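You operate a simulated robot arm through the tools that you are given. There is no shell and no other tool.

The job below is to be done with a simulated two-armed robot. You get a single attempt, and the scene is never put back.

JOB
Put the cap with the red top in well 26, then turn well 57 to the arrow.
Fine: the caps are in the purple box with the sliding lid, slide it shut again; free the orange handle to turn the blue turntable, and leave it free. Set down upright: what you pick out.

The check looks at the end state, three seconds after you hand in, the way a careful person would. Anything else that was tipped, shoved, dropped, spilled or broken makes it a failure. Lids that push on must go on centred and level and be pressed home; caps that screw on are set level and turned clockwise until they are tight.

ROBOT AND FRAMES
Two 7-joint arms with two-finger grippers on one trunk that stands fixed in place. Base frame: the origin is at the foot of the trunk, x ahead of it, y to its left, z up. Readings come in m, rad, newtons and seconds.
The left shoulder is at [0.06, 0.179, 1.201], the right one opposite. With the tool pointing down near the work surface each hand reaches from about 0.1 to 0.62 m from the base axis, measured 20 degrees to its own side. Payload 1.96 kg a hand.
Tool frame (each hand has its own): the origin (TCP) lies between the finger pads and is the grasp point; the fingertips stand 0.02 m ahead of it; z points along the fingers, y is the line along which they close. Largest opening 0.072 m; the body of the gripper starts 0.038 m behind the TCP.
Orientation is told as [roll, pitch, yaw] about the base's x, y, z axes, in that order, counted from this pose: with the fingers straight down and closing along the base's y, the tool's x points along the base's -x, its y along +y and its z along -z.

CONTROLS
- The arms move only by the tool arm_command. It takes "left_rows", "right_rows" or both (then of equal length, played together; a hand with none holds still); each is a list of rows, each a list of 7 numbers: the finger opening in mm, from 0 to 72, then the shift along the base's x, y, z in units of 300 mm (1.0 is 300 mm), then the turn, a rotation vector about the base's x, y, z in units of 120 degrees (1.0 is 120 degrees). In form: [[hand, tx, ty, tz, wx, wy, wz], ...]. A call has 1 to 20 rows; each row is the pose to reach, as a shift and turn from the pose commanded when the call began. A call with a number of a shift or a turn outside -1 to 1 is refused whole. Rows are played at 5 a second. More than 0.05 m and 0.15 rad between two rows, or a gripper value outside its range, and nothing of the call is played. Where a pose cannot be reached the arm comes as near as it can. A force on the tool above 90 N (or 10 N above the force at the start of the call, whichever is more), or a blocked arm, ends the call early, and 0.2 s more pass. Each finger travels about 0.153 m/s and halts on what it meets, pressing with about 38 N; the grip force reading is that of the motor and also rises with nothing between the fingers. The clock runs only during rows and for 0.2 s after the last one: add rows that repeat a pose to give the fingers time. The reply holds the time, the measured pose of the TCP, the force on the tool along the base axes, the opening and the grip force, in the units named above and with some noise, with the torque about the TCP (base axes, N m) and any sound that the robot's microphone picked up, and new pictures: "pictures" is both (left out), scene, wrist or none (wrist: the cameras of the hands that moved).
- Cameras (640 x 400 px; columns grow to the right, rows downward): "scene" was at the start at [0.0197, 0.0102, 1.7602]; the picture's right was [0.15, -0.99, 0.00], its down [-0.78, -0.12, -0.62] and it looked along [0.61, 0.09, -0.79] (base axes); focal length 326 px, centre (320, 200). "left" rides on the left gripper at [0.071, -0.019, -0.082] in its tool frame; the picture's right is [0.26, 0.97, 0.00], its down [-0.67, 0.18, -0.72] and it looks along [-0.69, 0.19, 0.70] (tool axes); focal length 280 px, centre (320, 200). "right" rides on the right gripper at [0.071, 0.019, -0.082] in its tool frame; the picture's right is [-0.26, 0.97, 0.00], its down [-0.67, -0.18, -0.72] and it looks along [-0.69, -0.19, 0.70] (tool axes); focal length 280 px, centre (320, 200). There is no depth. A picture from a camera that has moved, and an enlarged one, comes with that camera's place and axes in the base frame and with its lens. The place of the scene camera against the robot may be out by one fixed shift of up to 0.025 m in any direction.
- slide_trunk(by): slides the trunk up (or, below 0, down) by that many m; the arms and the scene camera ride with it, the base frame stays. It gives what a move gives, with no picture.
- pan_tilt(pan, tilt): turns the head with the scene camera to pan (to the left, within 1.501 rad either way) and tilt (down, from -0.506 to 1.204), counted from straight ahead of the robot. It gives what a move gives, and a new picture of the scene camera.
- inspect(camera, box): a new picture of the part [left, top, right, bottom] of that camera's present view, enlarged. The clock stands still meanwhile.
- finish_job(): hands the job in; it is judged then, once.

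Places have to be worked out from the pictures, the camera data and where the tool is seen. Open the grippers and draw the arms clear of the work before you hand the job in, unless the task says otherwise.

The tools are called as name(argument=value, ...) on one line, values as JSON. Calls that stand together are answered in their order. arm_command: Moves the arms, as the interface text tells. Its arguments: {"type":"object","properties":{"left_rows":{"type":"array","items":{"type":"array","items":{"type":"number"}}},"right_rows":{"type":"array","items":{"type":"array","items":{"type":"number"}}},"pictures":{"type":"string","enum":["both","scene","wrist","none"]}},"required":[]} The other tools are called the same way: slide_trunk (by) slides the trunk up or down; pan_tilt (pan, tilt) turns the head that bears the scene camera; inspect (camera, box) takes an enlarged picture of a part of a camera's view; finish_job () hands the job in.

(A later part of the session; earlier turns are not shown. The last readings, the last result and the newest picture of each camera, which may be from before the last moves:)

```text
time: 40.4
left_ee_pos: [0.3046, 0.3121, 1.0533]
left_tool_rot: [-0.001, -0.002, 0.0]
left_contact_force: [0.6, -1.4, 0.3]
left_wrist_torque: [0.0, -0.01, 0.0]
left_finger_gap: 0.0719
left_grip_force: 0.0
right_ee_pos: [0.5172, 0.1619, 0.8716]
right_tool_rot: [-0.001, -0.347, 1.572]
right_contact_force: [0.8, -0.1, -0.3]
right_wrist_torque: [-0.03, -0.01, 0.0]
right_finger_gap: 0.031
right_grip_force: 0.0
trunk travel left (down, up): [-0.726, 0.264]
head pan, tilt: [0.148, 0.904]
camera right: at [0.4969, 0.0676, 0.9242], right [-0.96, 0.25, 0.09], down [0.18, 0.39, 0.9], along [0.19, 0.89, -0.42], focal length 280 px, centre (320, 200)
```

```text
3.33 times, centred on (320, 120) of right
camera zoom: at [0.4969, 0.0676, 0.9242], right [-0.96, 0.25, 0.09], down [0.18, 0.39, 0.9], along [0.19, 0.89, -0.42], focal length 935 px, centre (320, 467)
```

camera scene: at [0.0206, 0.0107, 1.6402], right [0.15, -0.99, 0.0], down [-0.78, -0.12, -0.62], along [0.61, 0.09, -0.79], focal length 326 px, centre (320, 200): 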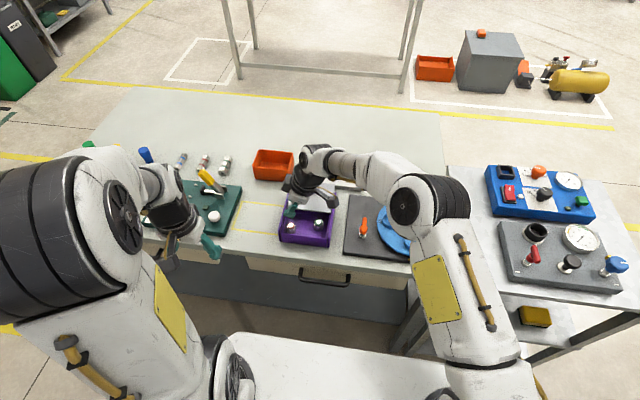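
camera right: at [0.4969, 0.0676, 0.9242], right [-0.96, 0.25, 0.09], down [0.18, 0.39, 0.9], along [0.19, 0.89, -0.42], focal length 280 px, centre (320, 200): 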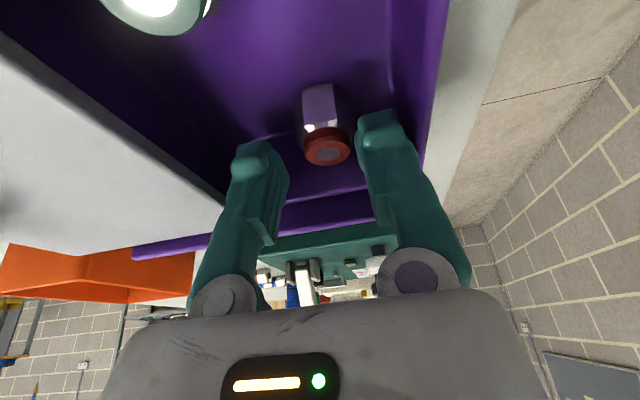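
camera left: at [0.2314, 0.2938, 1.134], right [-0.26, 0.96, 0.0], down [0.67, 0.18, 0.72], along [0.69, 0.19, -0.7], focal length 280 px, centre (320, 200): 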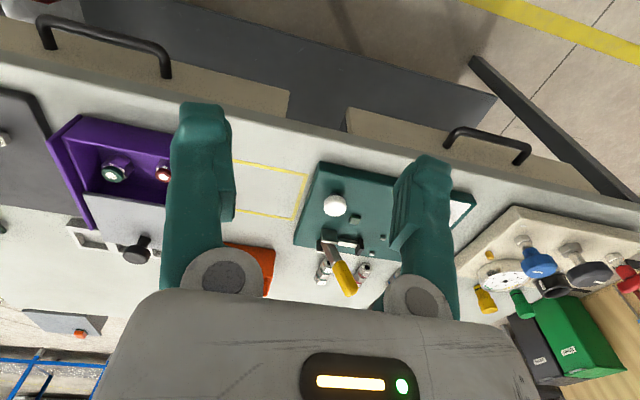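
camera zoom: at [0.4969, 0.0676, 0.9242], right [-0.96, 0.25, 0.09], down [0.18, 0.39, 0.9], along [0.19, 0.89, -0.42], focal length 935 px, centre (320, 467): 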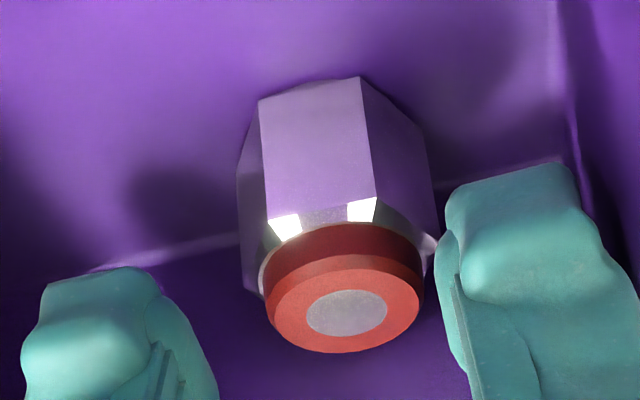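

No contact yet, and the near finger is just beside the cap's near corner. I continue down in small steps.

arm_command(right_rows=[[31, 0, 0, -0.01, 0, 0, 0], [31, 0, 0, -0.02, 0, 0, 0], [31, 0, 0, -0.02, 0, 0, 0]], pictures="wrist")

inspect(camera="right", box=[240, 60, 400, 180])

```text
time: 41.2
left_ee_pos: [0.3043, 0.3116, 1.0522]
left_tool_rot: [0.0, -0.002, 0.003]
left_contact_force: [-0.8, -0.1, 0.0]
left_wrist_torque: [-0.01, 0.0, -0.01]
left_finger_gap: 0.0719
left_grip_force: 0.0
right_ee_pos: [0.5175, 0.1609, 0.8658]
right_tool_rot: [-0.002, -0.349, 1.571]
right_contact_force: [0.1, -0.2, 1.2]
right_wrist_torque: [0.01, -0.01, 0.02]
right_finger_gap: 0.031
right_grip_force: 0.0
trunk travel left (down, up): [-0.726, 0.264]
head pan, tilt: [0.148, 0.904]
camera right: at [0.497, 0.0683, 0.9186], right [-0.96, 0.25, 0.09], down [0.18, 0.39, 0.9], along [0.19, 0.89, -0.42], focal length 280 px, centre (320, 200)
```

right: 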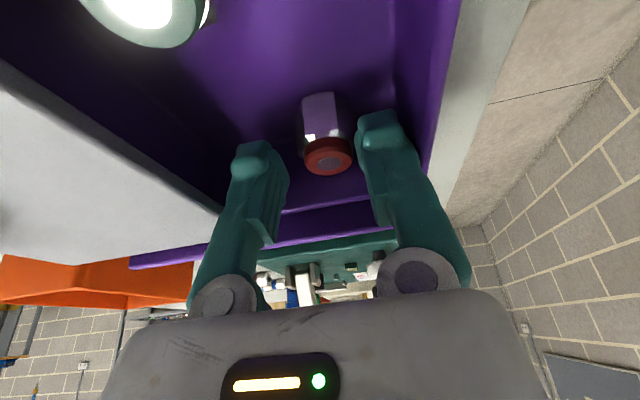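

```text
3.33 times, centred on (320, 120) of right
camera zoom: at [0.497, 0.0683, 0.9186], right [-0.96, 0.25, 0.09], down [0.18, 0.39, 0.9], along [0.19, 0.89, -0.42], focal length 935 px, centre (320, 467)
```

zoom: 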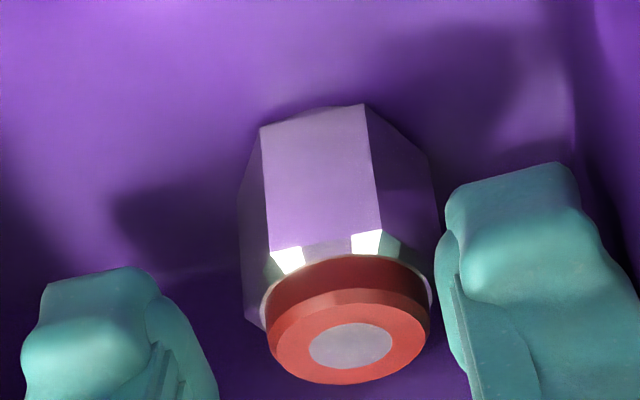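

No contact still. Down further to about 2 mm above the box floor.

arm_command(right_rows=[[31, 0, 0, -0.01, 0, 0, 0], [31, 0, 0, -0.02, 0, 0, 0], [31, 0, 0, -0.03, 0, 0, 0], [31, 0, 0, -0.036, 0, 0, 0], [31, 0, 0, -0.036, 0, 0, 0]], pictures="wrist")

inspect(camera="right", box=[240, 60, 400, 180])

```text
time: 42.4
left_ee_pos: [0.3037, 0.313, 1.0529]
left_tool_rot: [0.0, 0.0, 0.002]
left_contact_force: [-0.1, -0.4, 0.1]
left_wrist_torque: [-0.01, 0.01, -0.01]
left_finger_gap: 0.0719
left_grip_force: 0.1
right_ee_pos: [0.5185, 0.1621, 0.855]
right_tool_rot: [0.001, -0.347, 1.572]
right_contact_force: [-0.1, 0.7, -0.2]
right_wrist_torque: [-0.02, -0.01, 0.04]
right_finger_gap: 0.0312
right_grip_force: 0.0
trunk travel left (down, up): [-0.726, 0.264]
head pan, tilt: [0.148, 0.904]
camera right: at [0.4974, 0.0686, 0.9074], right [-0.96, 0.25, 0.09], down [0.18, 0.39, 0.9], along [0.19, 0.89, -0.42], focal length 280 px, centre (320, 200)
```

right: 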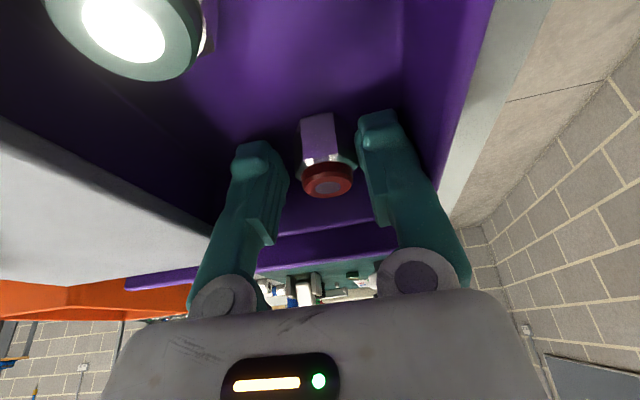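

```text
3.33 times, centred on (320, 120) of right
camera zoom: at [0.4974, 0.0686, 0.9074], right [-0.96, 0.25, 0.09], down [0.18, 0.39, 0.9], along [0.19, 0.89, -0.42], focal length 935 px, centre (320, 467)
```

zoom: 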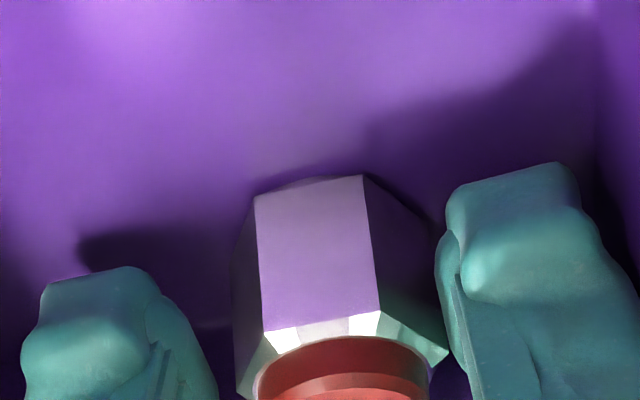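

Still no contact force, with the tips about 2 mm above the floor and the cap between the pads. I close on it, which also centres it away from the near wall.

arm_command(right_rows=[[28, 0, 0, 0, 0, 0, 0], [26, 0, 0, 0, 0, 0, 0], [24, 0, 0, 0, 0, 0, 0], [20, 0, 0, 0, 0, 0, 0], [16, 0, 0, 0, 0, 0, 0], [16, 0, 0, 0, 0, 0, 0]], pictures="wrist")

inspect(camera="right", box=[220, 80, 420, 230])

```text
time: 43.8
left_ee_pos: [0.3043, 0.3122, 1.0544]
left_tool_rot: [0.0, -0.001, 0.002]
left_contact_force: [-0.1, 0.4, 0.4]
left_wrist_torque: [0.04, -0.02, 0.0]
left_finger_gap: 0.0719
left_grip_force: 0.1
right_ee_pos: [0.5175, 0.1631, 0.8554]
right_tool_rot: [0.0, -0.349, 1.571]
right_contact_force: [-0.1, 0.2, 0.0]
right_wrist_torque: [0.0, 0.03, 0.0]
right_finger_gap: 0.0257
right_grip_force: 38.5
trunk travel left (down, up): [-0.726, 0.264]
head pan, tilt: [0.148, 0.904]
camera right: at [0.4974, 0.0686, 0.9075], right [-0.96, 0.25, 0.09], down [0.18, 0.39, 0.9], along [0.19, 0.89, -0.42], focal length 280 px, centre (320, 200)
```

right: 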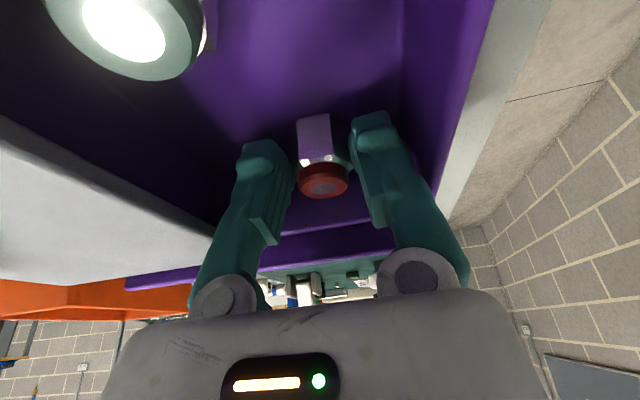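

```text
2.67 times, centred on (320, 155) of right
camera zoom: at [0.4974, 0.0686, 0.9075], right [-0.96, 0.25, 0.09], down [0.18, 0.39, 0.9], along [0.19, 0.89, -0.42], focal length 748 px, centre (320, 320)
```

zoom: 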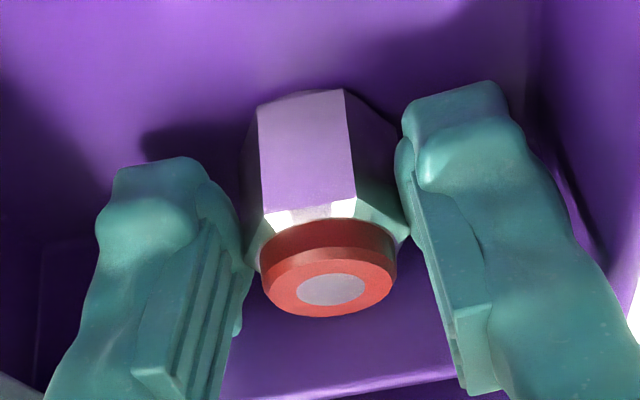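

Gripped on opposite hex corners at 25.7 mm. I try a tiny 5 mm lift to see whether it holds this time.

arm_command(right_rows=[[14, 0, 0, 0.005, 0, 0, 0], [14, 0, 0, 0.01, 0, 0, 0], [14, 0, 0, 0.016, 0, 0, 0], [14, 0, 0, 0.016, 0, 0, 0]], pictures="wrist")

inspect(camera="right", box=[220, 80, 420, 230])

```text
time: 44.8
left_ee_pos: [0.3033, 0.3126, 1.0527]
left_tool_rot: [0.0, -0.001, 0.002]
left_contact_force: [0.0, 0.9, 0.4]
left_wrist_torque: [-0.02, -0.03, -0.02]
left_finger_gap: 0.0722
left_grip_force: 0.1
right_ee_pos: [0.5179, 0.1623, 0.8597]
right_tool_rot: [0.001, -0.349, 1.57]
right_contact_force: [-0.1, 0.0, 0.2]
right_wrist_torque: [0.0, 0.02, -0.03]
right_finger_gap: 0.0255
right_grip_force: 38.3
trunk travel left (down, up): [-0.726, 0.264]
head pan, tilt: [0.148, 0.904]
camera right: at [0.4971, 0.0681, 0.9119], right [-0.96, 0.25, 0.09], down [0.18, 0.39, 0.9], along [0.19, 0.89, -0.42], focal length 280 px, centre (320, 200)
```

right: 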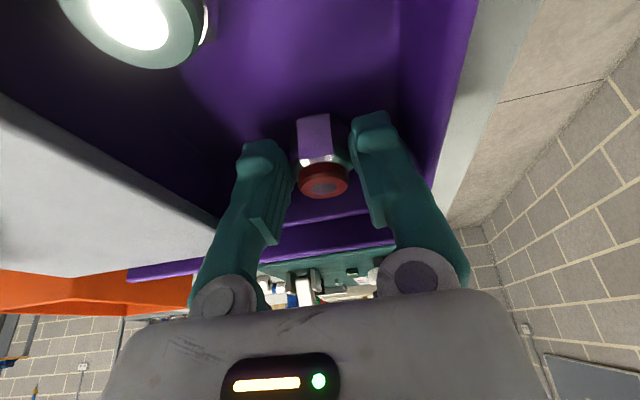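

```text
2.67 times, centred on (320, 155) of right
camera zoom: at [0.4971, 0.0681, 0.9119], right [-0.96, 0.25, 0.09], down [0.18, 0.39, 0.9], along [0.19, 0.89, -0.42], focal length 748 px, centre (320, 320)
```

zoom: 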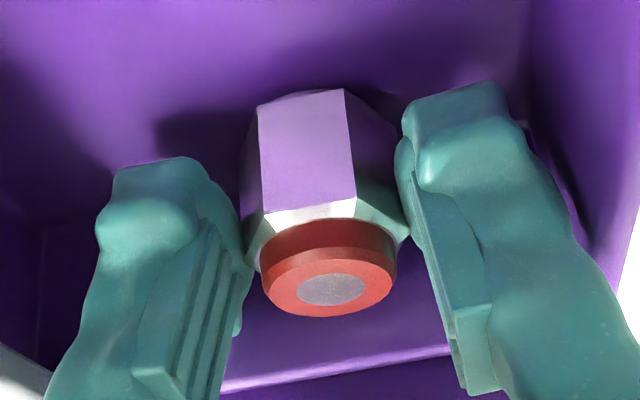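

The cap came up with the fingers, with an identical relative position, so the grip holds. I lift on slowly to clear the box walls and check again.

arm_command(right_rows=[[14, 0, 0, 0.015, 0, 0, 0], [14, 0, 0, 0.035, 0, 0, 0], [14, 0, -0.005, 0.06, 0, 0, 0], [14, 0, -0.01, 0.09, 0, 0, 0], [14, 0, -0.015, 0.12, 0, 0, 0], [14, 0, -0.02, 0.15, 0, 0, 0], [14, 0, -0.02, 0.18, 0, 0, 0], [14, 0, -0.02, 0.2, 0, 0, 0], [14, 0, -0.02, 0.2, 0, 0, 0]], pictures="wrist")

inspect(camera="right", box=[220, 80, 420, 230])

inspect(camera="scene", box=[250, 160, 380, 260])

```text
time: 46.8
left_ee_pos: [0.3045, 0.3117, 1.0517]
left_tool_rot: [0.001, 0.001, 0.001]
left_contact_force: [0.0, 0.0, -0.5]
left_wrist_torque: [0.01, -0.03, -0.01]
left_finger_gap: 0.0719
left_grip_force: 0.1
right_ee_pos: [0.5176, 0.1554, 0.9204]
right_tool_rot: [-0.001, -0.349, 1.571]
right_contact_force: [-0.6, -0.6, -1.4]
right_wrist_torque: [0.01, 0.03, -0.02]
right_finger_gap: 0.0257
right_grip_force: 38.4
trunk travel left (down, up): [-0.726, 0.264]
head pan, tilt: [0.148, 0.904]
camera right: at [0.4969, 0.0618, 0.9725], right [-0.96, 0.25, 0.09], down [0.18, 0.39, 0.9], along [0.19, 0.89, -0.42], focal length 280 px, centre (320, 200)
```

right: 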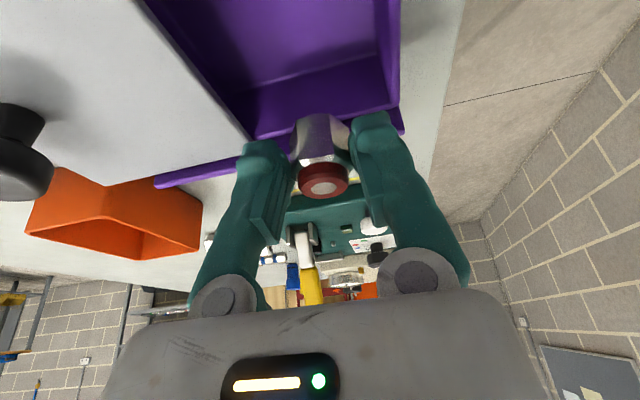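

```text
2.67 times, centred on (320, 155) of right
camera zoom: at [0.4969, 0.0618, 0.9725], right [-0.96, 0.25, 0.09], down [0.18, 0.39, 0.9], along [0.19, 0.89, -0.42], focal length 748 px, centre (320, 320)
```

zoom: 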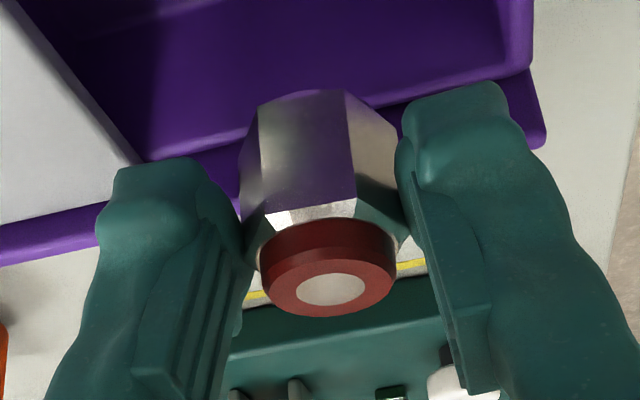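

```text
4.00 times, centred on (315, 210) of scene
camera zoom: at [0.0199, 0.0103, 1.6402], right [0.15, -0.99, 0.0], down [-0.78, -0.12, -0.62], along [0.61, 0.09, -0.79], focal length 1303 px, centre (340, 160)
```

zoom: 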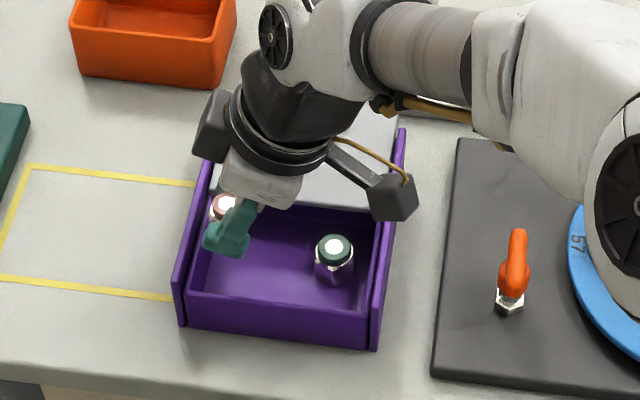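

The cap is held steady (38 N, no shift). I raise it a bit more and carry it towards well 26 while turning the yaw back to zero, keeping the 20° lean.

arm_command(right_rows=[[14, 0, 0, 0.07, 0, 0, 0], [14, 0, -0.04, 0.14, 0, 0, -0.05], [14, -0.01, -0.12, 0.14, 0, 0, -0.11], [14, -0.02, -0.2, 0.14, 0, 0, -0.17], [14, -0.03, -0.28, 0.14, 0, 0, -0.23], [14, -0.04, -0.36, 0.14, 0, 0, -0.29], [14, -0.05, -0.44, 0.14, 0, 0, -0.35], [14, -0.06, -0.52, 0.14, 0, 0, -0.41], [14, -0.07, -0.6, 0.14, 0, 0, -0.47], [14, -0.08, -0.68, 0.14, 0, 0, -0.53], [14, -0.09, -0.76, 0.14, 0, 0, -0.59], [14, -0.1, -0.84, 0.14, 0, 0, -0.65], [14, -0.1, -0.92, 0.14, 0, 0, -0.7], [14, -0.1, -1.0, 0.14, 0, 0, -0.75], [14, -0.1, -1.0, 0.14, 0, 0, -0.75]], pictures="both")

inspect(camera="right", box=[220, 60, 420, 210])

```text
time: 50.0
left_ee_pos: [0.3031, 0.3117, 1.0525]
left_tool_rot: [0.001, -0.001, 0.002]
left_contact_force: [-0.4, -0.7, -0.4]
left_wrist_torque: [0.01, 0.0, 0.01]
left_finger_gap: 0.072
left_grip_force: 0.0
right_ee_pos: [0.4853, -0.1455, 0.9621]
right_tool_rot: [0.0, -0.348, -0.001]
right_contact_force: [-0.4, -0.4, -1.1]
right_wrist_torque: [0.01, -0.03, 0.02]
right_finger_gap: 0.0257
right_grip_force: 38.5
trunk travel left (down, up): [-0.726, 0.264]
head pan, tilt: [0.148, 0.904]
camera scene: at [0.0197, 0.0106, 1.6402], right [0.15, -0.99, 0.0], down [-0.78, -0.12, -0.62], along [0.61, 0.09, -0.79], focal length 326 px, centre (320, 200)
camera right: at [0.3906, -0.1253, 1.0143], right [0.25, 0.96, 0.09], down [0.39, -0.18, 0.9], along [0.89, -0.19, -0.42], focal length 280 px, centre (320, 200)
```

scene: 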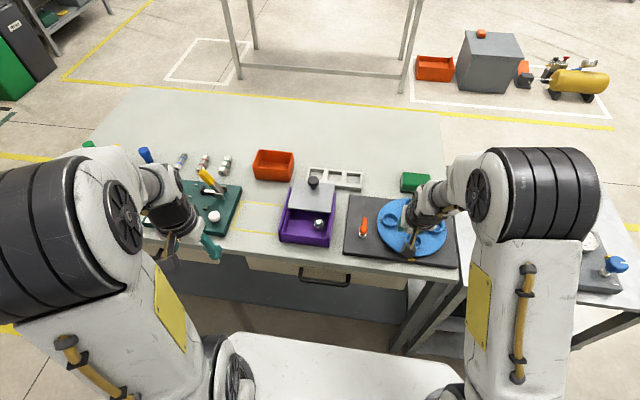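
right: 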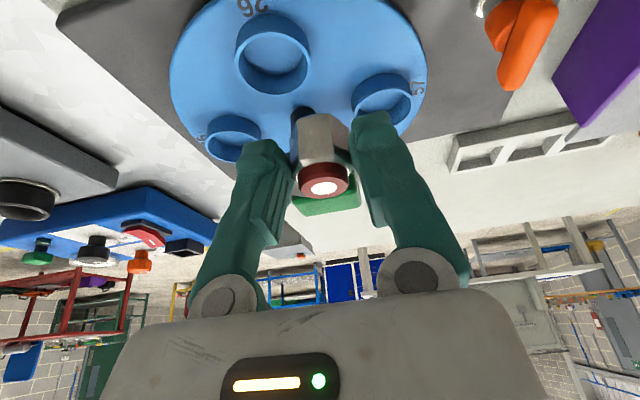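

```text
2.67 times, centred on (320, 135) of right
camera zoom: at [0.3906, -0.1253, 1.0143], right [0.25, 0.96, 0.09], down [0.39, -0.18, 0.9], along [0.89, -0.19, -0.42], focal length 748 px, centre (320, 373)
```

zoom: 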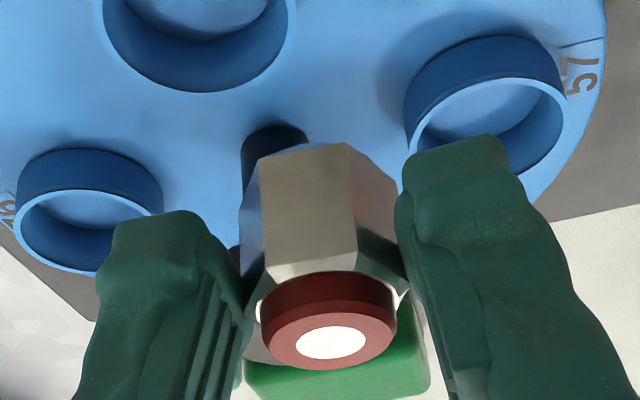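

The cap is still held and the hand is close to well 26. I zoom in on the well to fix its centre.

inspect(camera="right", box=[200, 0, 360, 100])

inspect(camera="scene", box=[370, 190, 460, 260])

```text
4.00 times, centred on (280, 50) of right
camera zoom: at [0.3906, -0.1253, 1.0143], right [0.25, 0.96, 0.09], down [0.39, -0.18, 0.9], along [0.89, -0.19, -0.42], focal length 1122 px, centre (480, 800)
```

zoom: 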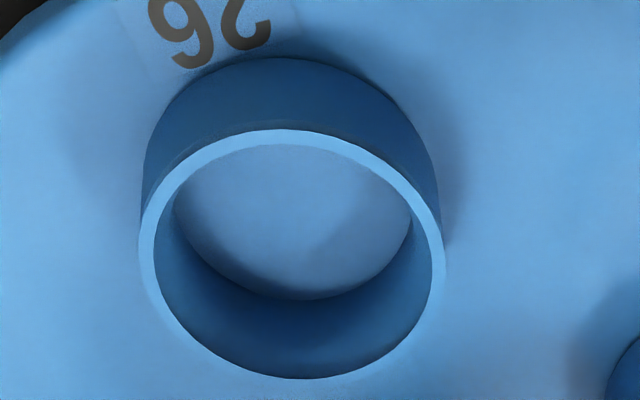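

```text
5.71 times, centred on (415, 225) of scene
camera zoom: at [0.0197, 0.0106, 1.6402], right [0.15, -0.99, 0.0], down [-0.78, -0.12, -0.62], along [0.61, 0.09, -0.79], focal length 1862 px, centre (-223, 57)
```

zoom: 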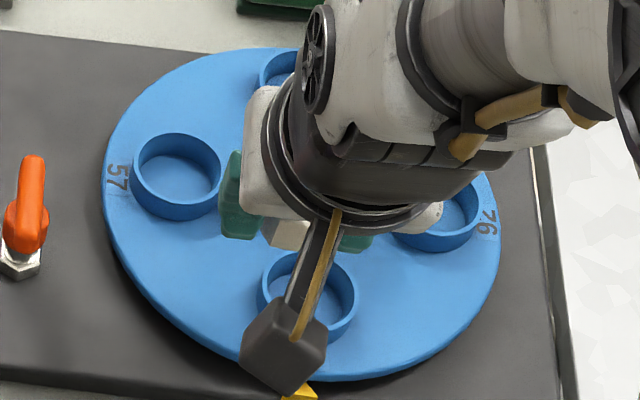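

From the well's apparent diameter the rim stands at z≈0.868 and its centre is near (0.502, -0.170). I bring the cap above it, still about 20 mm over the rim, to check the alignment.

arm_command(right_rows=[[14, 0.015, -0.03, -0.04, 0, 0, 0], [14, 0.03, -0.055, -0.08, 0, 0, 0], [14, 0.045, -0.08, -0.12, 0, 0, 0], [14, 0.047, -0.082, -0.157, 0, 0, 0], [14, 0.047, -0.082, -0.157, 0, 0, 0]], pictures="both")

inspect(camera="right", box=[200, 40, 440, 200])

inspect(camera="scene", box=[375, 205, 455, 265])

inspect(camera="left", box=[0, 60, 120, 160])

```text
time: 51.2
left_ee_pos: [0.3042, 0.312, 1.0527]
left_tool_rot: [0.0, -0.001, 0.001]
left_contact_force: [0.0, 0.8, -0.2]
left_wrist_torque: [0.02, 0.01, 0.01]
left_finger_gap: 0.0722
left_grip_force: 0.1
right_ee_pos: [0.5017, -0.1693, 0.9158]
right_tool_rot: [-0.001, -0.351, 0.0]
right_contact_force: [-0.1, 0.3, 0.0]
right_wrist_torque: [0.06, 0.01, 0.0]
right_finger_gap: 0.0258
right_grip_force: 38.1
trunk travel left (down, up): [-0.726, 0.264]
head pan, tilt: [0.148, 0.904]
camera scene: at [0.0194, 0.0103, 1.6402], right [0.15, -0.99, 0.0], down [-0.78, -0.12, -0.62], along [0.61, 0.09, -0.79], focal length 326 px, centre (320, 200)
camera right: at [0.4057, -0.1491, 0.9674], right [0.25, 0.96, 0.09], down [0.39, -0.18, 0.9], along [0.89, -0.19, -0.42], focal length 280 px, centre (320, 200)
```

scene: 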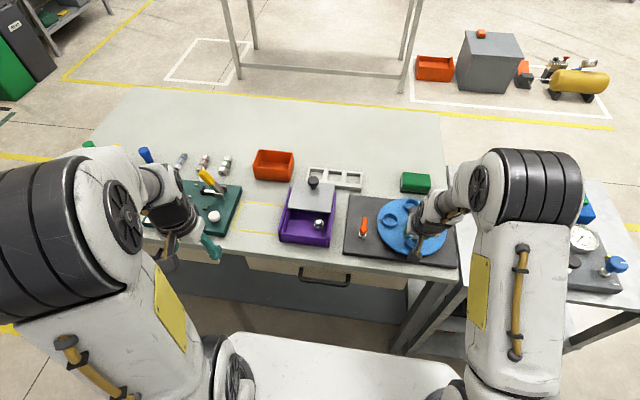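
right: 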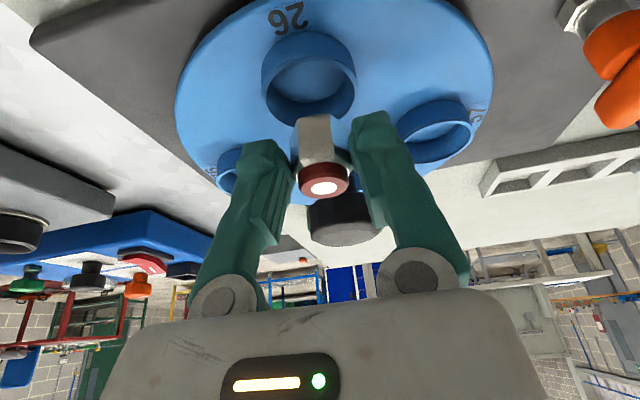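

```text
2.50 times, centred on (320, 120) of right
camera zoom: at [0.4057, -0.1491, 0.9674], right [0.25, 0.96, 0.09], down [0.39, -0.18, 0.9], along [0.89, -0.19, -0.42], focal length 701 px, centre (320, 400)
```

zoom: 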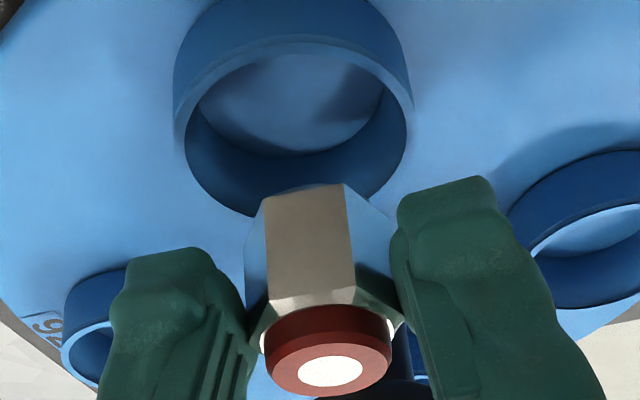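

```text
6.67 times, centred on (415, 235) of scene
camera zoom: at [0.0194, 0.0103, 1.6402], right [0.15, -0.99, 0.0], down [-0.78, -0.12, -0.62], along [0.61, 0.09, -0.79], focal length 2172 px, centre (-313, -33)
```

zoom: 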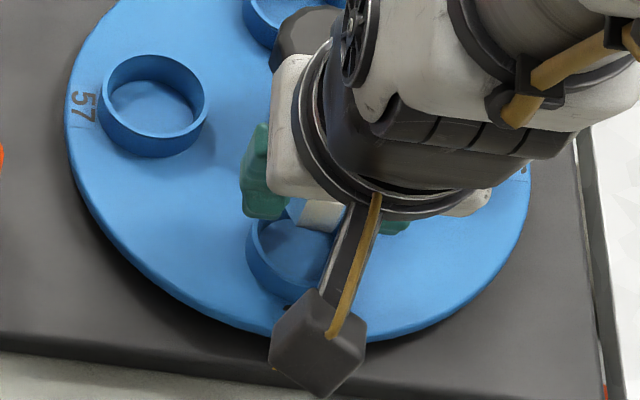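

```text
4.00 times, centred on (60, 110) of left
camera zoom: at [0.2314, 0.2926, 1.1343], right [-0.26, 0.96, 0.0], down [0.67, 0.18, 0.72], along [0.69, 0.19, -0.7], focal length 1122 px, centre (1360, 560)
```

zoom: 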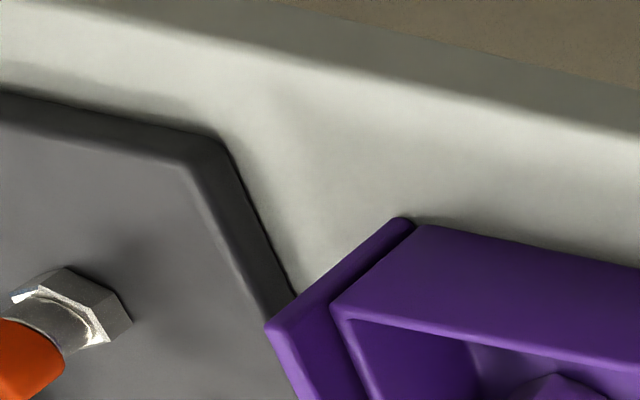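

Alignment is within about 1–2 mm of the well centre (0.503, -0.170). I lower until the fingertips are just above the rim, with the cap's bottom entering the ring, and watch for contact.

arm_command(right_rows=[[14, -0.003, -0.005, -0.025, 0, 0, 0], [14, -0.003, -0.005, -0.05, 0, 0, 0], [14, -0.003, -0.005, -0.075, 0, 0, 0], [14, -0.003, -0.005, -0.075, 0, 0, 0]], pictures="wrist")

inspect(camera="right", box=[200, 40, 440, 200])

inspect(camera="scene", box=[375, 205, 455, 265])

```text
time: 52.2
left_ee_pos: [0.3028, 0.3124, 1.0523]
left_tool_rot: [0.0, 0.0, 0.002]
left_contact_force: [0.3, 0.4, -0.2]
left_wrist_torque: [0.04, 0.01, 0.0]
left_finger_gap: 0.0717
left_grip_force: 0.1
right_ee_pos: [0.5019, -0.1703, 0.893]
right_tool_rot: [0.0, -0.349, 0.001]
right_contact_force: [-1.0, -0.2, 0.0]
right_wrist_torque: [0.01, 0.03, 0.03]
right_finger_gap: 0.0257
right_grip_force: 37.9
trunk travel left (down, up): [-0.726, 0.264]
head pan, tilt: [0.148, 0.904]
camera right: at [0.4056, -0.1504, 0.9448], right [0.25, 0.96, 0.09], down [0.39, -0.18, 0.9], along [0.89, -0.19, -0.42], focal length 280 px, centre (320, 200)
```

right: 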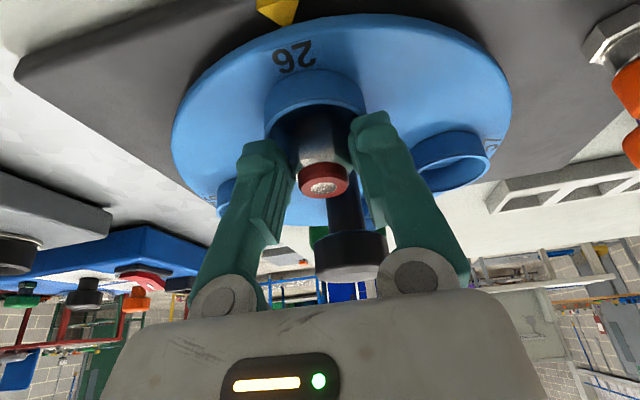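

```text
2.50 times, centred on (320, 120) of right
camera zoom: at [0.4056, -0.1504, 0.9448], right [0.25, 0.96, 0.09], down [0.39, -0.18, 0.9], along [0.89, -0.19, -0.42], focal length 701 px, centre (320, 400)
```

zoom: 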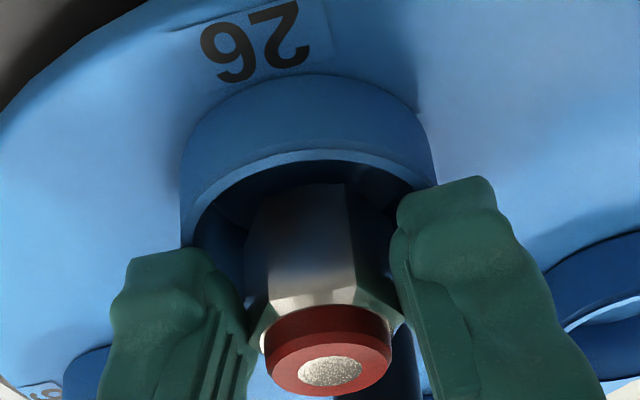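

```text
6.67 times, centred on (415, 235) of scene
camera zoom: at [0.0196, 0.0102, 1.6402], right [0.15, -0.99, 0.0], down [-0.78, -0.12, -0.62], along [0.61, 0.09, -0.79], focal length 2172 px, centre (-313, -33)
```

zoom: 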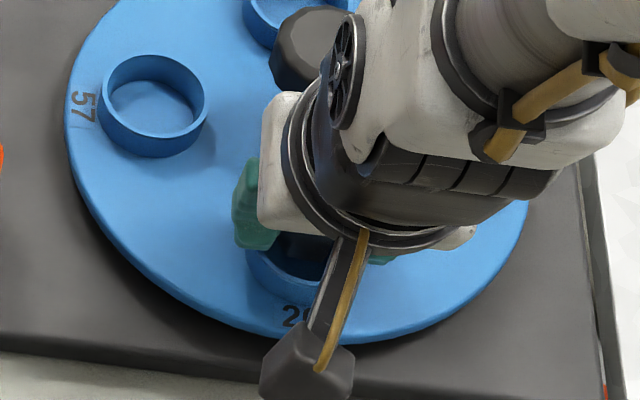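

The cap is centred over the ring and enters it freely, no contact yet. I lower further in tiny steps until the fingertips feel the rim.

arm_command(right_rows=[[14, 0, 0, -0.005, 0, 0, 0], [14, 0, 0, -0.01, 0, 0, 0], [14, 0, 0, -0.01, 0, 0, 0]], pictures="none")

arm_command(right_rows=[[14, 0, 0, -0.004, 0, 0, 0], [14, 0, 0, -0.007, 0, 0, 0], [14, 0, 0, -0.007, 0, 0, 0]], pictures="wrist")

inspect(camera="right", box=[200, 40, 440, 200])

```text
time: 53.0
left_ee_pos: [0.3023, 0.3122, 1.0542]
left_tool_rot: [0.0, -0.002, 0.001]
left_contact_force: [0.1, -0.8, -0.5]
left_wrist_torque: [-0.02, -0.01, -0.02]
left_finger_gap: 0.0719
left_grip_force: 0.0
right_ee_pos: [0.5018, -0.1695, 0.8911]
right_tool_rot: [-0.002, -0.352, 0.001]
right_contact_force: [3.2, -1.5, 13.8]
right_wrist_torque: [-0.06, -0.06, 0.03]
right_finger_gap: 0.0255
right_grip_force: 37.8
trunk travel left (down, up): [-0.726, 0.264]
head pan, tilt: [0.148, 0.904]
```

```text
time: 53.8
left_ee_pos: [0.3012, 0.3121, 1.0534]
left_tool_rot: [0.0, -0.001, 0.0]
left_contact_force: [-0.7, -0.6, 0.3]
left_wrist_torque: [0.04, -0.02, 0.02]
left_finger_gap: 0.0721
left_grip_force: 0.0
right_ee_pos: [0.5018, -0.1698, 0.8916]
right_tool_rot: [-0.001, -0.358, -0.002]
right_contact_force: [13.1, -4.4, 44.3]
right_wrist_torque: [-0.04, -0.22, -0.03]
right_finger_gap: 0.0259
right_grip_force: 37.8
trunk travel left (down, up): [-0.726, 0.264]
head pan, tilt: [0.148, 0.904]
camera right: at [0.4051, -0.1499, 0.9424], right [0.25, 0.96, 0.09], down [0.38, -0.18, 0.91], along [0.89, -0.19, -0.41], focal length 280 px, centre (320, 200)
```

right: 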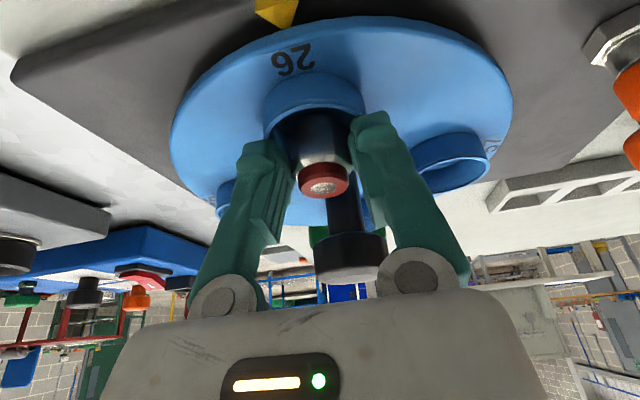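

```text
2.50 times, centred on (320, 120) of right
camera zoom: at [0.4051, -0.1499, 0.9424], right [0.25, 0.96, 0.09], down [0.38, -0.18, 0.91], along [0.89, -0.19, -0.41], focal length 701 px, centre (320, 400)
```

zoom: 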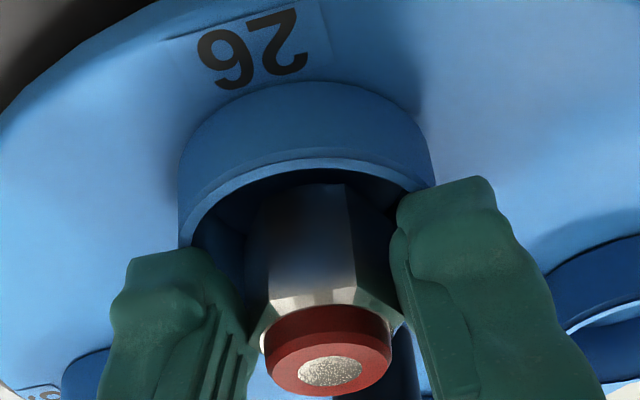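

The tips met the rim at TCP z≈0.891, so the rim is at 0.869. I back off about 3 mm to take the load off, then open just to 28 mm, so the cap slides down into the ring guided between the pads.

arm_command(right_rows=[[14, 0, 0, 0.006, 0, 0, 0], [14, 0, 0, 0.012, 0, 0, 0], [14, 0, 0, 0.012, 0, 0, 0], [28, 0, 0, 0.012, 0, 0, 0], [28, 0, 0, 0.012, 0, 0, 0], [28, 0, 0, 0.012, 0, 0, 0]], pictures="wrist")

inspect(camera="right", box=[200, 40, 440, 200])

inspect(camera="scene", box=[375, 205, 455, 265])

```text
time: 55.2
left_ee_pos: [0.3011, 0.3117, 1.0523]
left_tool_rot: [0.0, -0.002, 0.002]
left_contact_force: [0.0, 0.4, -0.1]
left_wrist_torque: [-0.01, 0.03, -0.01]
left_finger_gap: 0.0719
left_grip_force: 0.1
right_ee_pos: [0.4982, -0.17, 0.8905]
right_tool_rot: [-0.002, -0.347, -0.001]
right_contact_force: [-1.6, 0.2, 14.5]
right_wrist_torque: [0.02, 0.02, 0.03]
right_finger_gap: 0.0271
right_grip_force: 0.2
trunk travel left (down, up): [-0.726, 0.264]
head pan, tilt: [0.148, 0.904]
camera right: at [0.4023, -0.149, 0.9439], right [0.25, 0.97, 0.09], down [0.39, -0.18, 0.9], along [0.89, -0.19, -0.42], focal length 280 px, centre (320, 200)
```

right: 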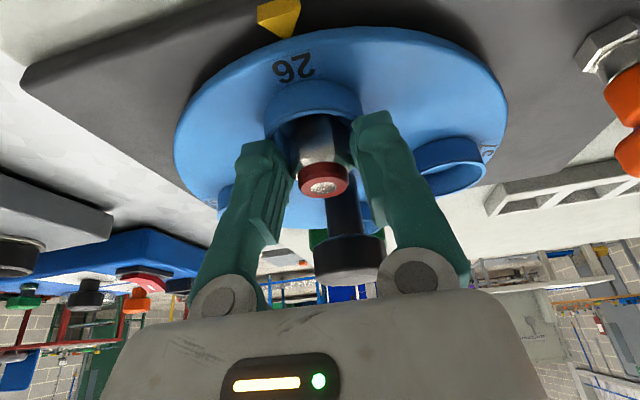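

```text
2.50 times, centred on (320, 120) of right
camera zoom: at [0.4023, -0.149, 0.9439], right [0.25, 0.97, 0.09], down [0.39, -0.18, 0.9], along [0.89, -0.19, -0.42], focal length 701 px, centre (320, 400)
```

zoom: 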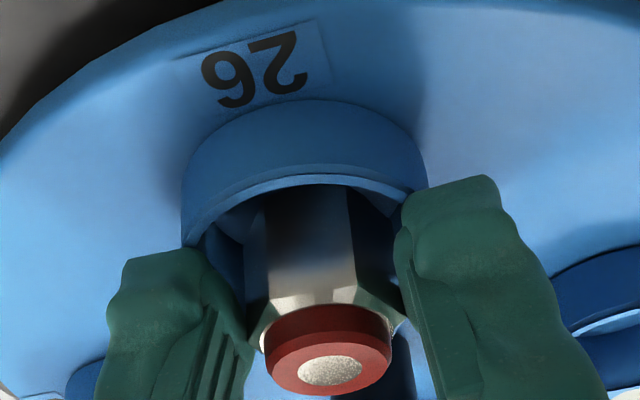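

```text
6.67 times, centred on (415, 235) of scene
camera zoom: at [0.0171, 0.0109, 1.6401], right [0.15, -0.99, 0.0], down [-0.78, -0.12, -0.62], along [0.61, 0.09, -0.78], focal length 2172 px, centre (-313, -33)
```

zoom: 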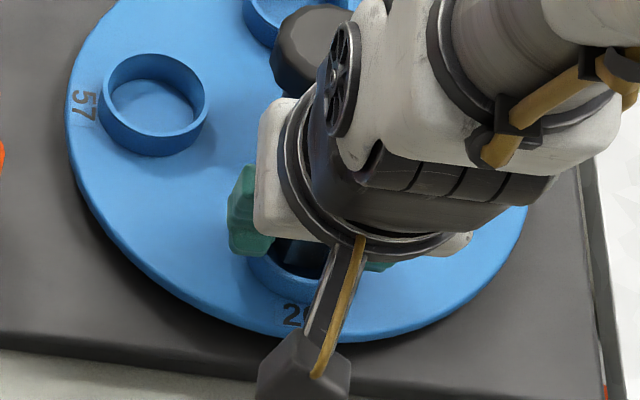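

The opening stopped at 27 mm and there is still 14 N of upward load, so the tips are still resting on the rim. I raise the hand 2 mm to unload it, keeping the 28 mm opening, and look again.

arm_command(right_rows=[[28, 0, 0, 0.004, 0, 0, 0], [28, 0, 0, 0.008, 0, 0, 0], [28, 0, 0, 0.008, 0, 0, 0]], pictures="wrist")

inspect(camera="right", box=[200, 40, 440, 200])

```text
time: 56.0
left_ee_pos: [0.3031, 0.3121, 1.053]
left_tool_rot: [0.0, 0.0, 0.002]
left_contact_force: [-0.7, 0.8, -1.1]
left_wrist_torque: [0.0, -0.02, 0.02]
left_finger_gap: 0.0719
left_grip_force: 0.1
right_ee_pos: [0.4995, -0.1701, 0.8947]
right_tool_rot: [0.0, -0.347, 0.0]
right_contact_force: [-0.4, -0.7, 0.5]
right_wrist_torque: [-0.01, 0.0, 0.02]
right_finger_gap: 0.0279
right_grip_force: 0.1
trunk travel left (down, up): [-0.726, 0.264]
head pan, tilt: [0.148, 0.904]
camera right: at [0.4041, -0.1498, 0.9464], right [0.25, 0.96, 0.09], down [0.39, -0.18, 0.9], along [0.89, -0.19, -0.42], focal length 280 px, centre (320, 200)
```

right: 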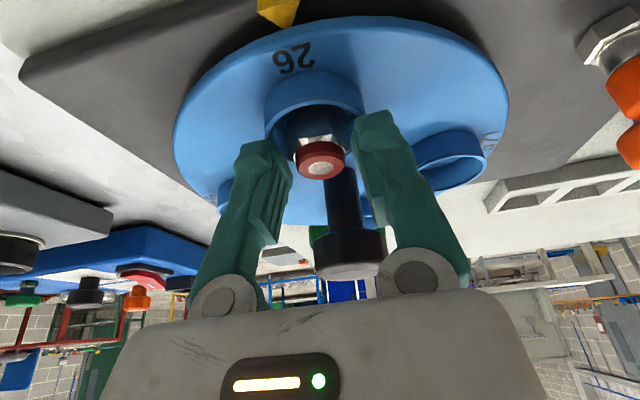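

```text
2.50 times, centred on (320, 120) of right
camera zoom: at [0.4041, -0.1498, 0.9464], right [0.25, 0.96, 0.09], down [0.39, -0.18, 0.9], along [0.89, -0.19, -0.42], focal length 701 px, centre (320, 400)
```

zoom: 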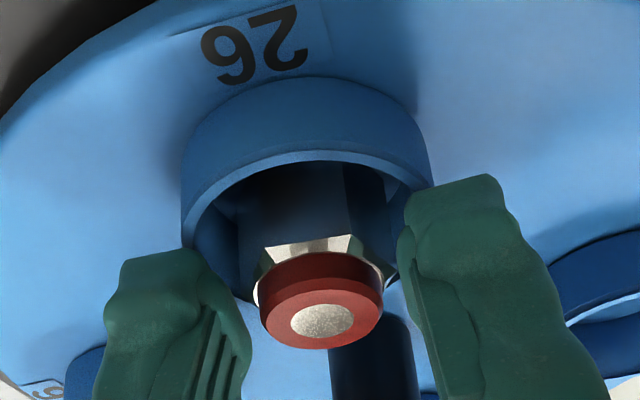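

The cap has slid down into the ring and appears to stand on the well floor (top at z≈0.886). I open further, with the tips above the rim, and lift straight up.

arm_command(right_rows=[[34, 0, 0, 0, 0, 0, 0], [42, 0, 0, 0, 0, 0, 0], [46, 0, 0, 0.01, 0, 0, 0], [46, 0, 0, 0.05, 0, 0, 0], [46, -0.02, 0, 0.1, 0, 0, 0], [46, -0.06, 0, 0.17, 0, 0, 0], [46, -0.12, 0, 0.24, 0, 0, 0], [46, -0.12, 0, 0.24, 0, 0, 0]], pictures="both")

inspect(camera="right", box=[200, 0, 440, 160])

inspect(camera="scene", box=[375, 205, 455, 265])

```text
time: 57.8
left_ee_pos: [0.3044, 0.3119, 1.0518]
left_tool_rot: [0.0, 0.0, 0.003]
left_contact_force: [-0.5, 0.4, -0.7]
left_wrist_torque: [-0.01, 0.02, 0.0]
left_finger_gap: 0.0719
left_grip_force: 0.1
right_ee_pos: [0.4665, -0.1694, 0.9657]
right_tool_rot: [-0.003, -0.346, 0.0]
right_contact_force: [-0.9, -0.3, 0.4]
right_wrist_torque: [0.04, -0.02, -0.01]
right_finger_gap: 0.0459
right_grip_force: 0.0
trunk travel left (down, up): [-0.726, 0.264]
head pan, tilt: [0.148, 0.904]
camera scene: at [0.0206, 0.0101, 1.6402], right [0.15, -0.99, 0.0], down [-0.78, -0.12, -0.62], along [0.61, 0.09, -0.79], focal length 326 px, centre (320, 200)
camera right: at [0.3707, -0.1497, 1.0181], right [0.25, 0.96, 0.09], down [0.39, -0.18, 0.9], along [0.89, -0.19, -0.42], focal length 280 px, centre (320, 200)
```

scene: 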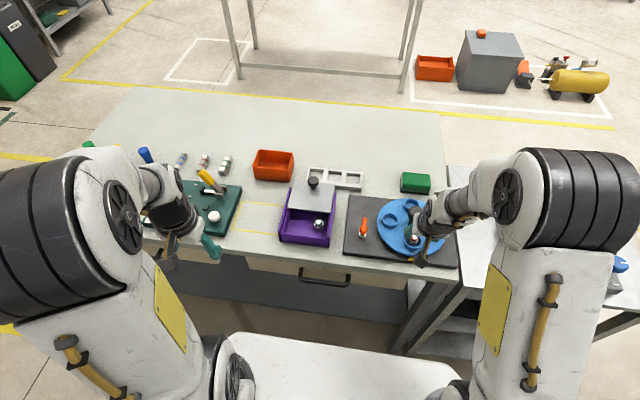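
right: 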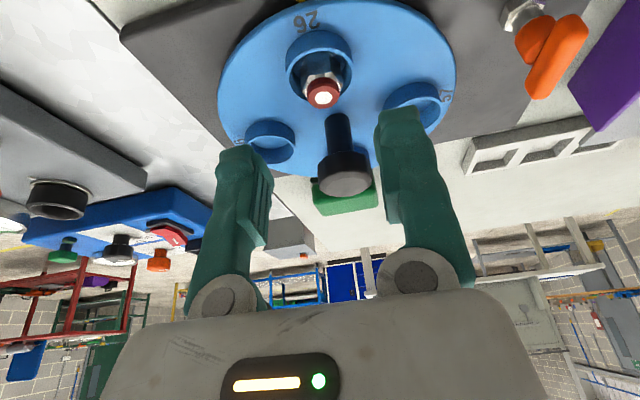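

```text
2.50 times, centred on (320, 80) of right
camera zoom: at [0.3707, -0.1497, 1.0181], right [0.25, 0.96, 0.09], down [0.39, -0.18, 0.9], along [0.89, -0.19, -0.42], focal length 701 px, centre (320, 500)
```

zoom: 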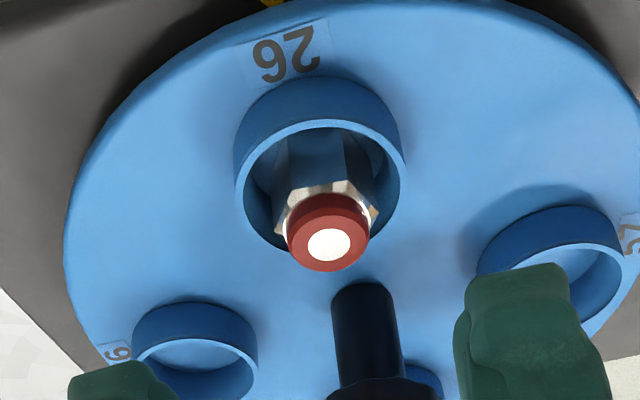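

```text
6.67 times, centred on (415, 235) of scene
camera zoom: at [0.0206, 0.0101, 1.6402], right [0.15, -0.99, 0.0], down [-0.78, -0.12, -0.62], along [0.61, 0.09, -0.79], focal length 2172 px, centre (-313, -33)
```

zoom: 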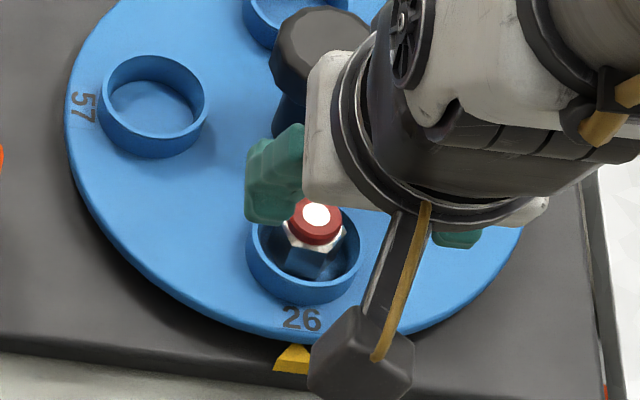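

The red-topped cap stands upright in well 26. Next I shut the lid with the left hand: I bring it over, tilted 20°, towards the lid knob.

arm_command(left_rows=[[72, 0.08, -0.06, -0.02, 0, -0.028, 0], [72, 0.16, -0.13, -0.04, 0, -0.056, 0], [72, 0.25, -0.2, -0.06, 0, -0.084, 0], [72, 0.34, -0.27, -0.08, 0, -0.112, 0], [72, 0.42, -0.34, -0.1, 0, -0.14, 0], [72, 0.5, -0.4, -0.1, 0, -0.167, 0]], pictures="none")

arm_command(left_rows=[[72, 0.1, -0.04, -0.02, 0, 0, 0], [72, 0.2, -0.08, -0.05, 0, 0, 0], [72, 0.3, -0.12, -0.08, 0, 0, 0], [72, 0.4, -0.16, -0.12, 0, 0, 0], [72, 0.5, -0.2, -0.16, 0, 0, 0], [72, 0.57, -0.223, -0.19, 0, 0, 0], [72, 0.57, -0.223, -0.19, 0, 0, 0]], pictures="both")

```text
time: 59.2
left_ee_pos: [0.4543, 0.1919, 1.0218]
left_tool_rot: [0.0, -0.35, 0.003]
left_contact_force: [0.9, -0.2, 0.2]
left_wrist_torque: [-0.01, -0.03, -0.01]
left_finger_gap: 0.072
left_grip_force: 0.1
right_ee_pos: [0.4664, -0.171, 0.9659]
right_tool_rot: [-0.001, -0.345, -0.002]
right_contact_force: [0.7, -0.2, 0.5]
right_wrist_torque: [0.0, 0.02, -0.06]
right_finger_gap: 0.046
right_grip_force: 0.0
trunk travel left (down, up): [-0.726, 0.264]
head pan, tilt: [0.148, 0.904]
```

```text
time: 60.8
left_ee_pos: [0.6234, 0.1257, 0.9661]
left_tool_rot: [0.001, -0.35, 0.002]
left_contact_force: [0.4, -0.8, 0.0]
left_wrist_torque: [-0.03, -0.02, -0.01]
left_finger_gap: 0.0719
left_grip_force: 0.1
right_ee_pos: [0.4649, -0.1689, 0.9664]
right_tool_rot: [-0.001, -0.349, 0.0]
right_contact_force: [-0.5, 0.4, 0.0]
right_wrist_torque: [0.02, 0.04, 0.02]
right_finger_gap: 0.0463
right_grip_force: 0.0
trunk travel left (down, up): [-0.726, 0.264]
head pan, tilt: [0.148, 0.904]
camera scene: at [0.0192, 0.0102, 1.6402], right [0.15, -0.99, 0.0], down [-0.78, -0.12, -0.62], along [0.61, 0.09, -0.79], focal length 326 px, centre (320, 200)
camera left: at [0.5286, 0.1057, 1.019], right [-0.25, 0.96, -0.09], down [0.39, 0.18, 0.9], along [0.89, 0.19, -0.42], focal length 280 px, centre (320, 200)
```

scene: 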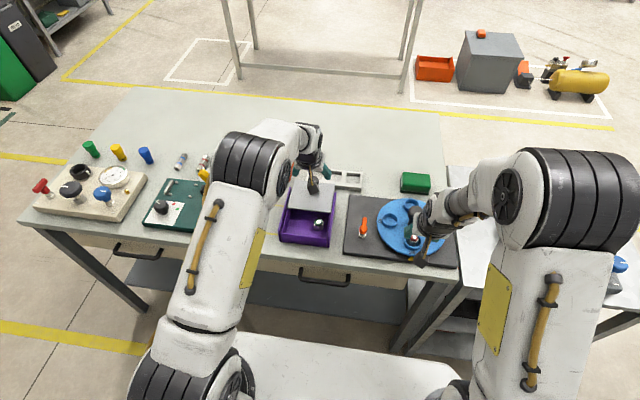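
left: 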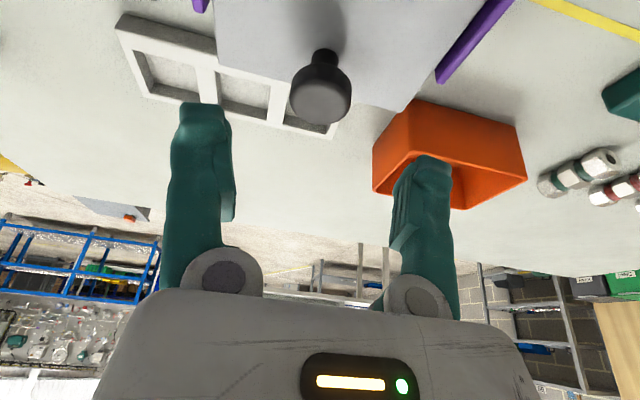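

The knob is at about (0.646, 0.125). I move over it, lower around it, grip, and then start pulling the lid back.

arm_command(left_rows=[[72, 0.035, -0.001, -0.03, 0, 0, 0], [72, 0.072, -0.001, -0.08, 0, 0, 0], [72, 0.072, -0.001, -0.15, 0, 0, 0], [72, 0.072, -0.001, -0.22, 0, 0, 0], [72, 0.072, -0.001, -0.22, 0, 0, 0], [50, 0.072, -0.001, -0.22, 0, 0, 0], [34, 0.072, -0.001, -0.22, 0, 0, 0], [25, 0.072, -0.001, -0.22, 0, 0, 0], [25, 0.072, -0.001, -0.22, 0, 0, 0]], pictures="wrist")

```text
time: 62.8
left_ee_pos: [0.6447, 0.1247, 0.899]
left_tool_rot: [0.0, -0.348, 0.003]
left_contact_force: [1.6, 3.3, -2.6]
left_wrist_torque: [0.07, -0.07, 0.03]
left_finger_gap: 0.0286
left_grip_force: 40.3
right_ee_pos: [0.4663, -0.1704, 0.9667]
right_tool_rot: [-0.003, -0.348, 0.001]
right_contact_force: [-0.3, 0.0, -0.6]
right_wrist_torque: [0.0, 0.0, -0.01]
right_finger_gap: 0.046
right_grip_force: 0.0
trunk travel left (down, up): [-0.726, 0.264]
head pan, tilt: [0.148, 0.904]
camera left: at [0.5494, 0.1054, 0.9518], right [-0.25, 0.96, -0.09], down [0.39, 0.18, 0.9], along [0.89, 0.19, -0.42], focal length 280 px, centre (320, 200)
```

left: 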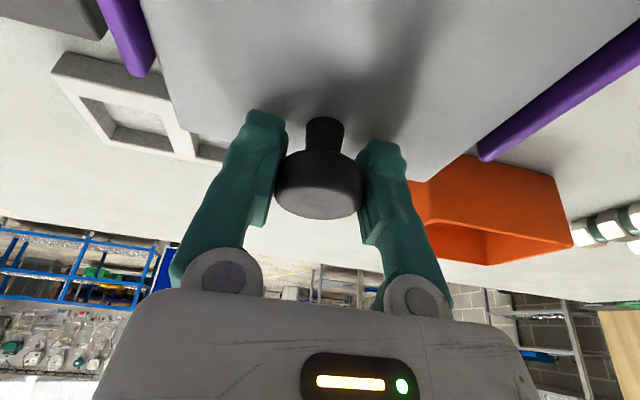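

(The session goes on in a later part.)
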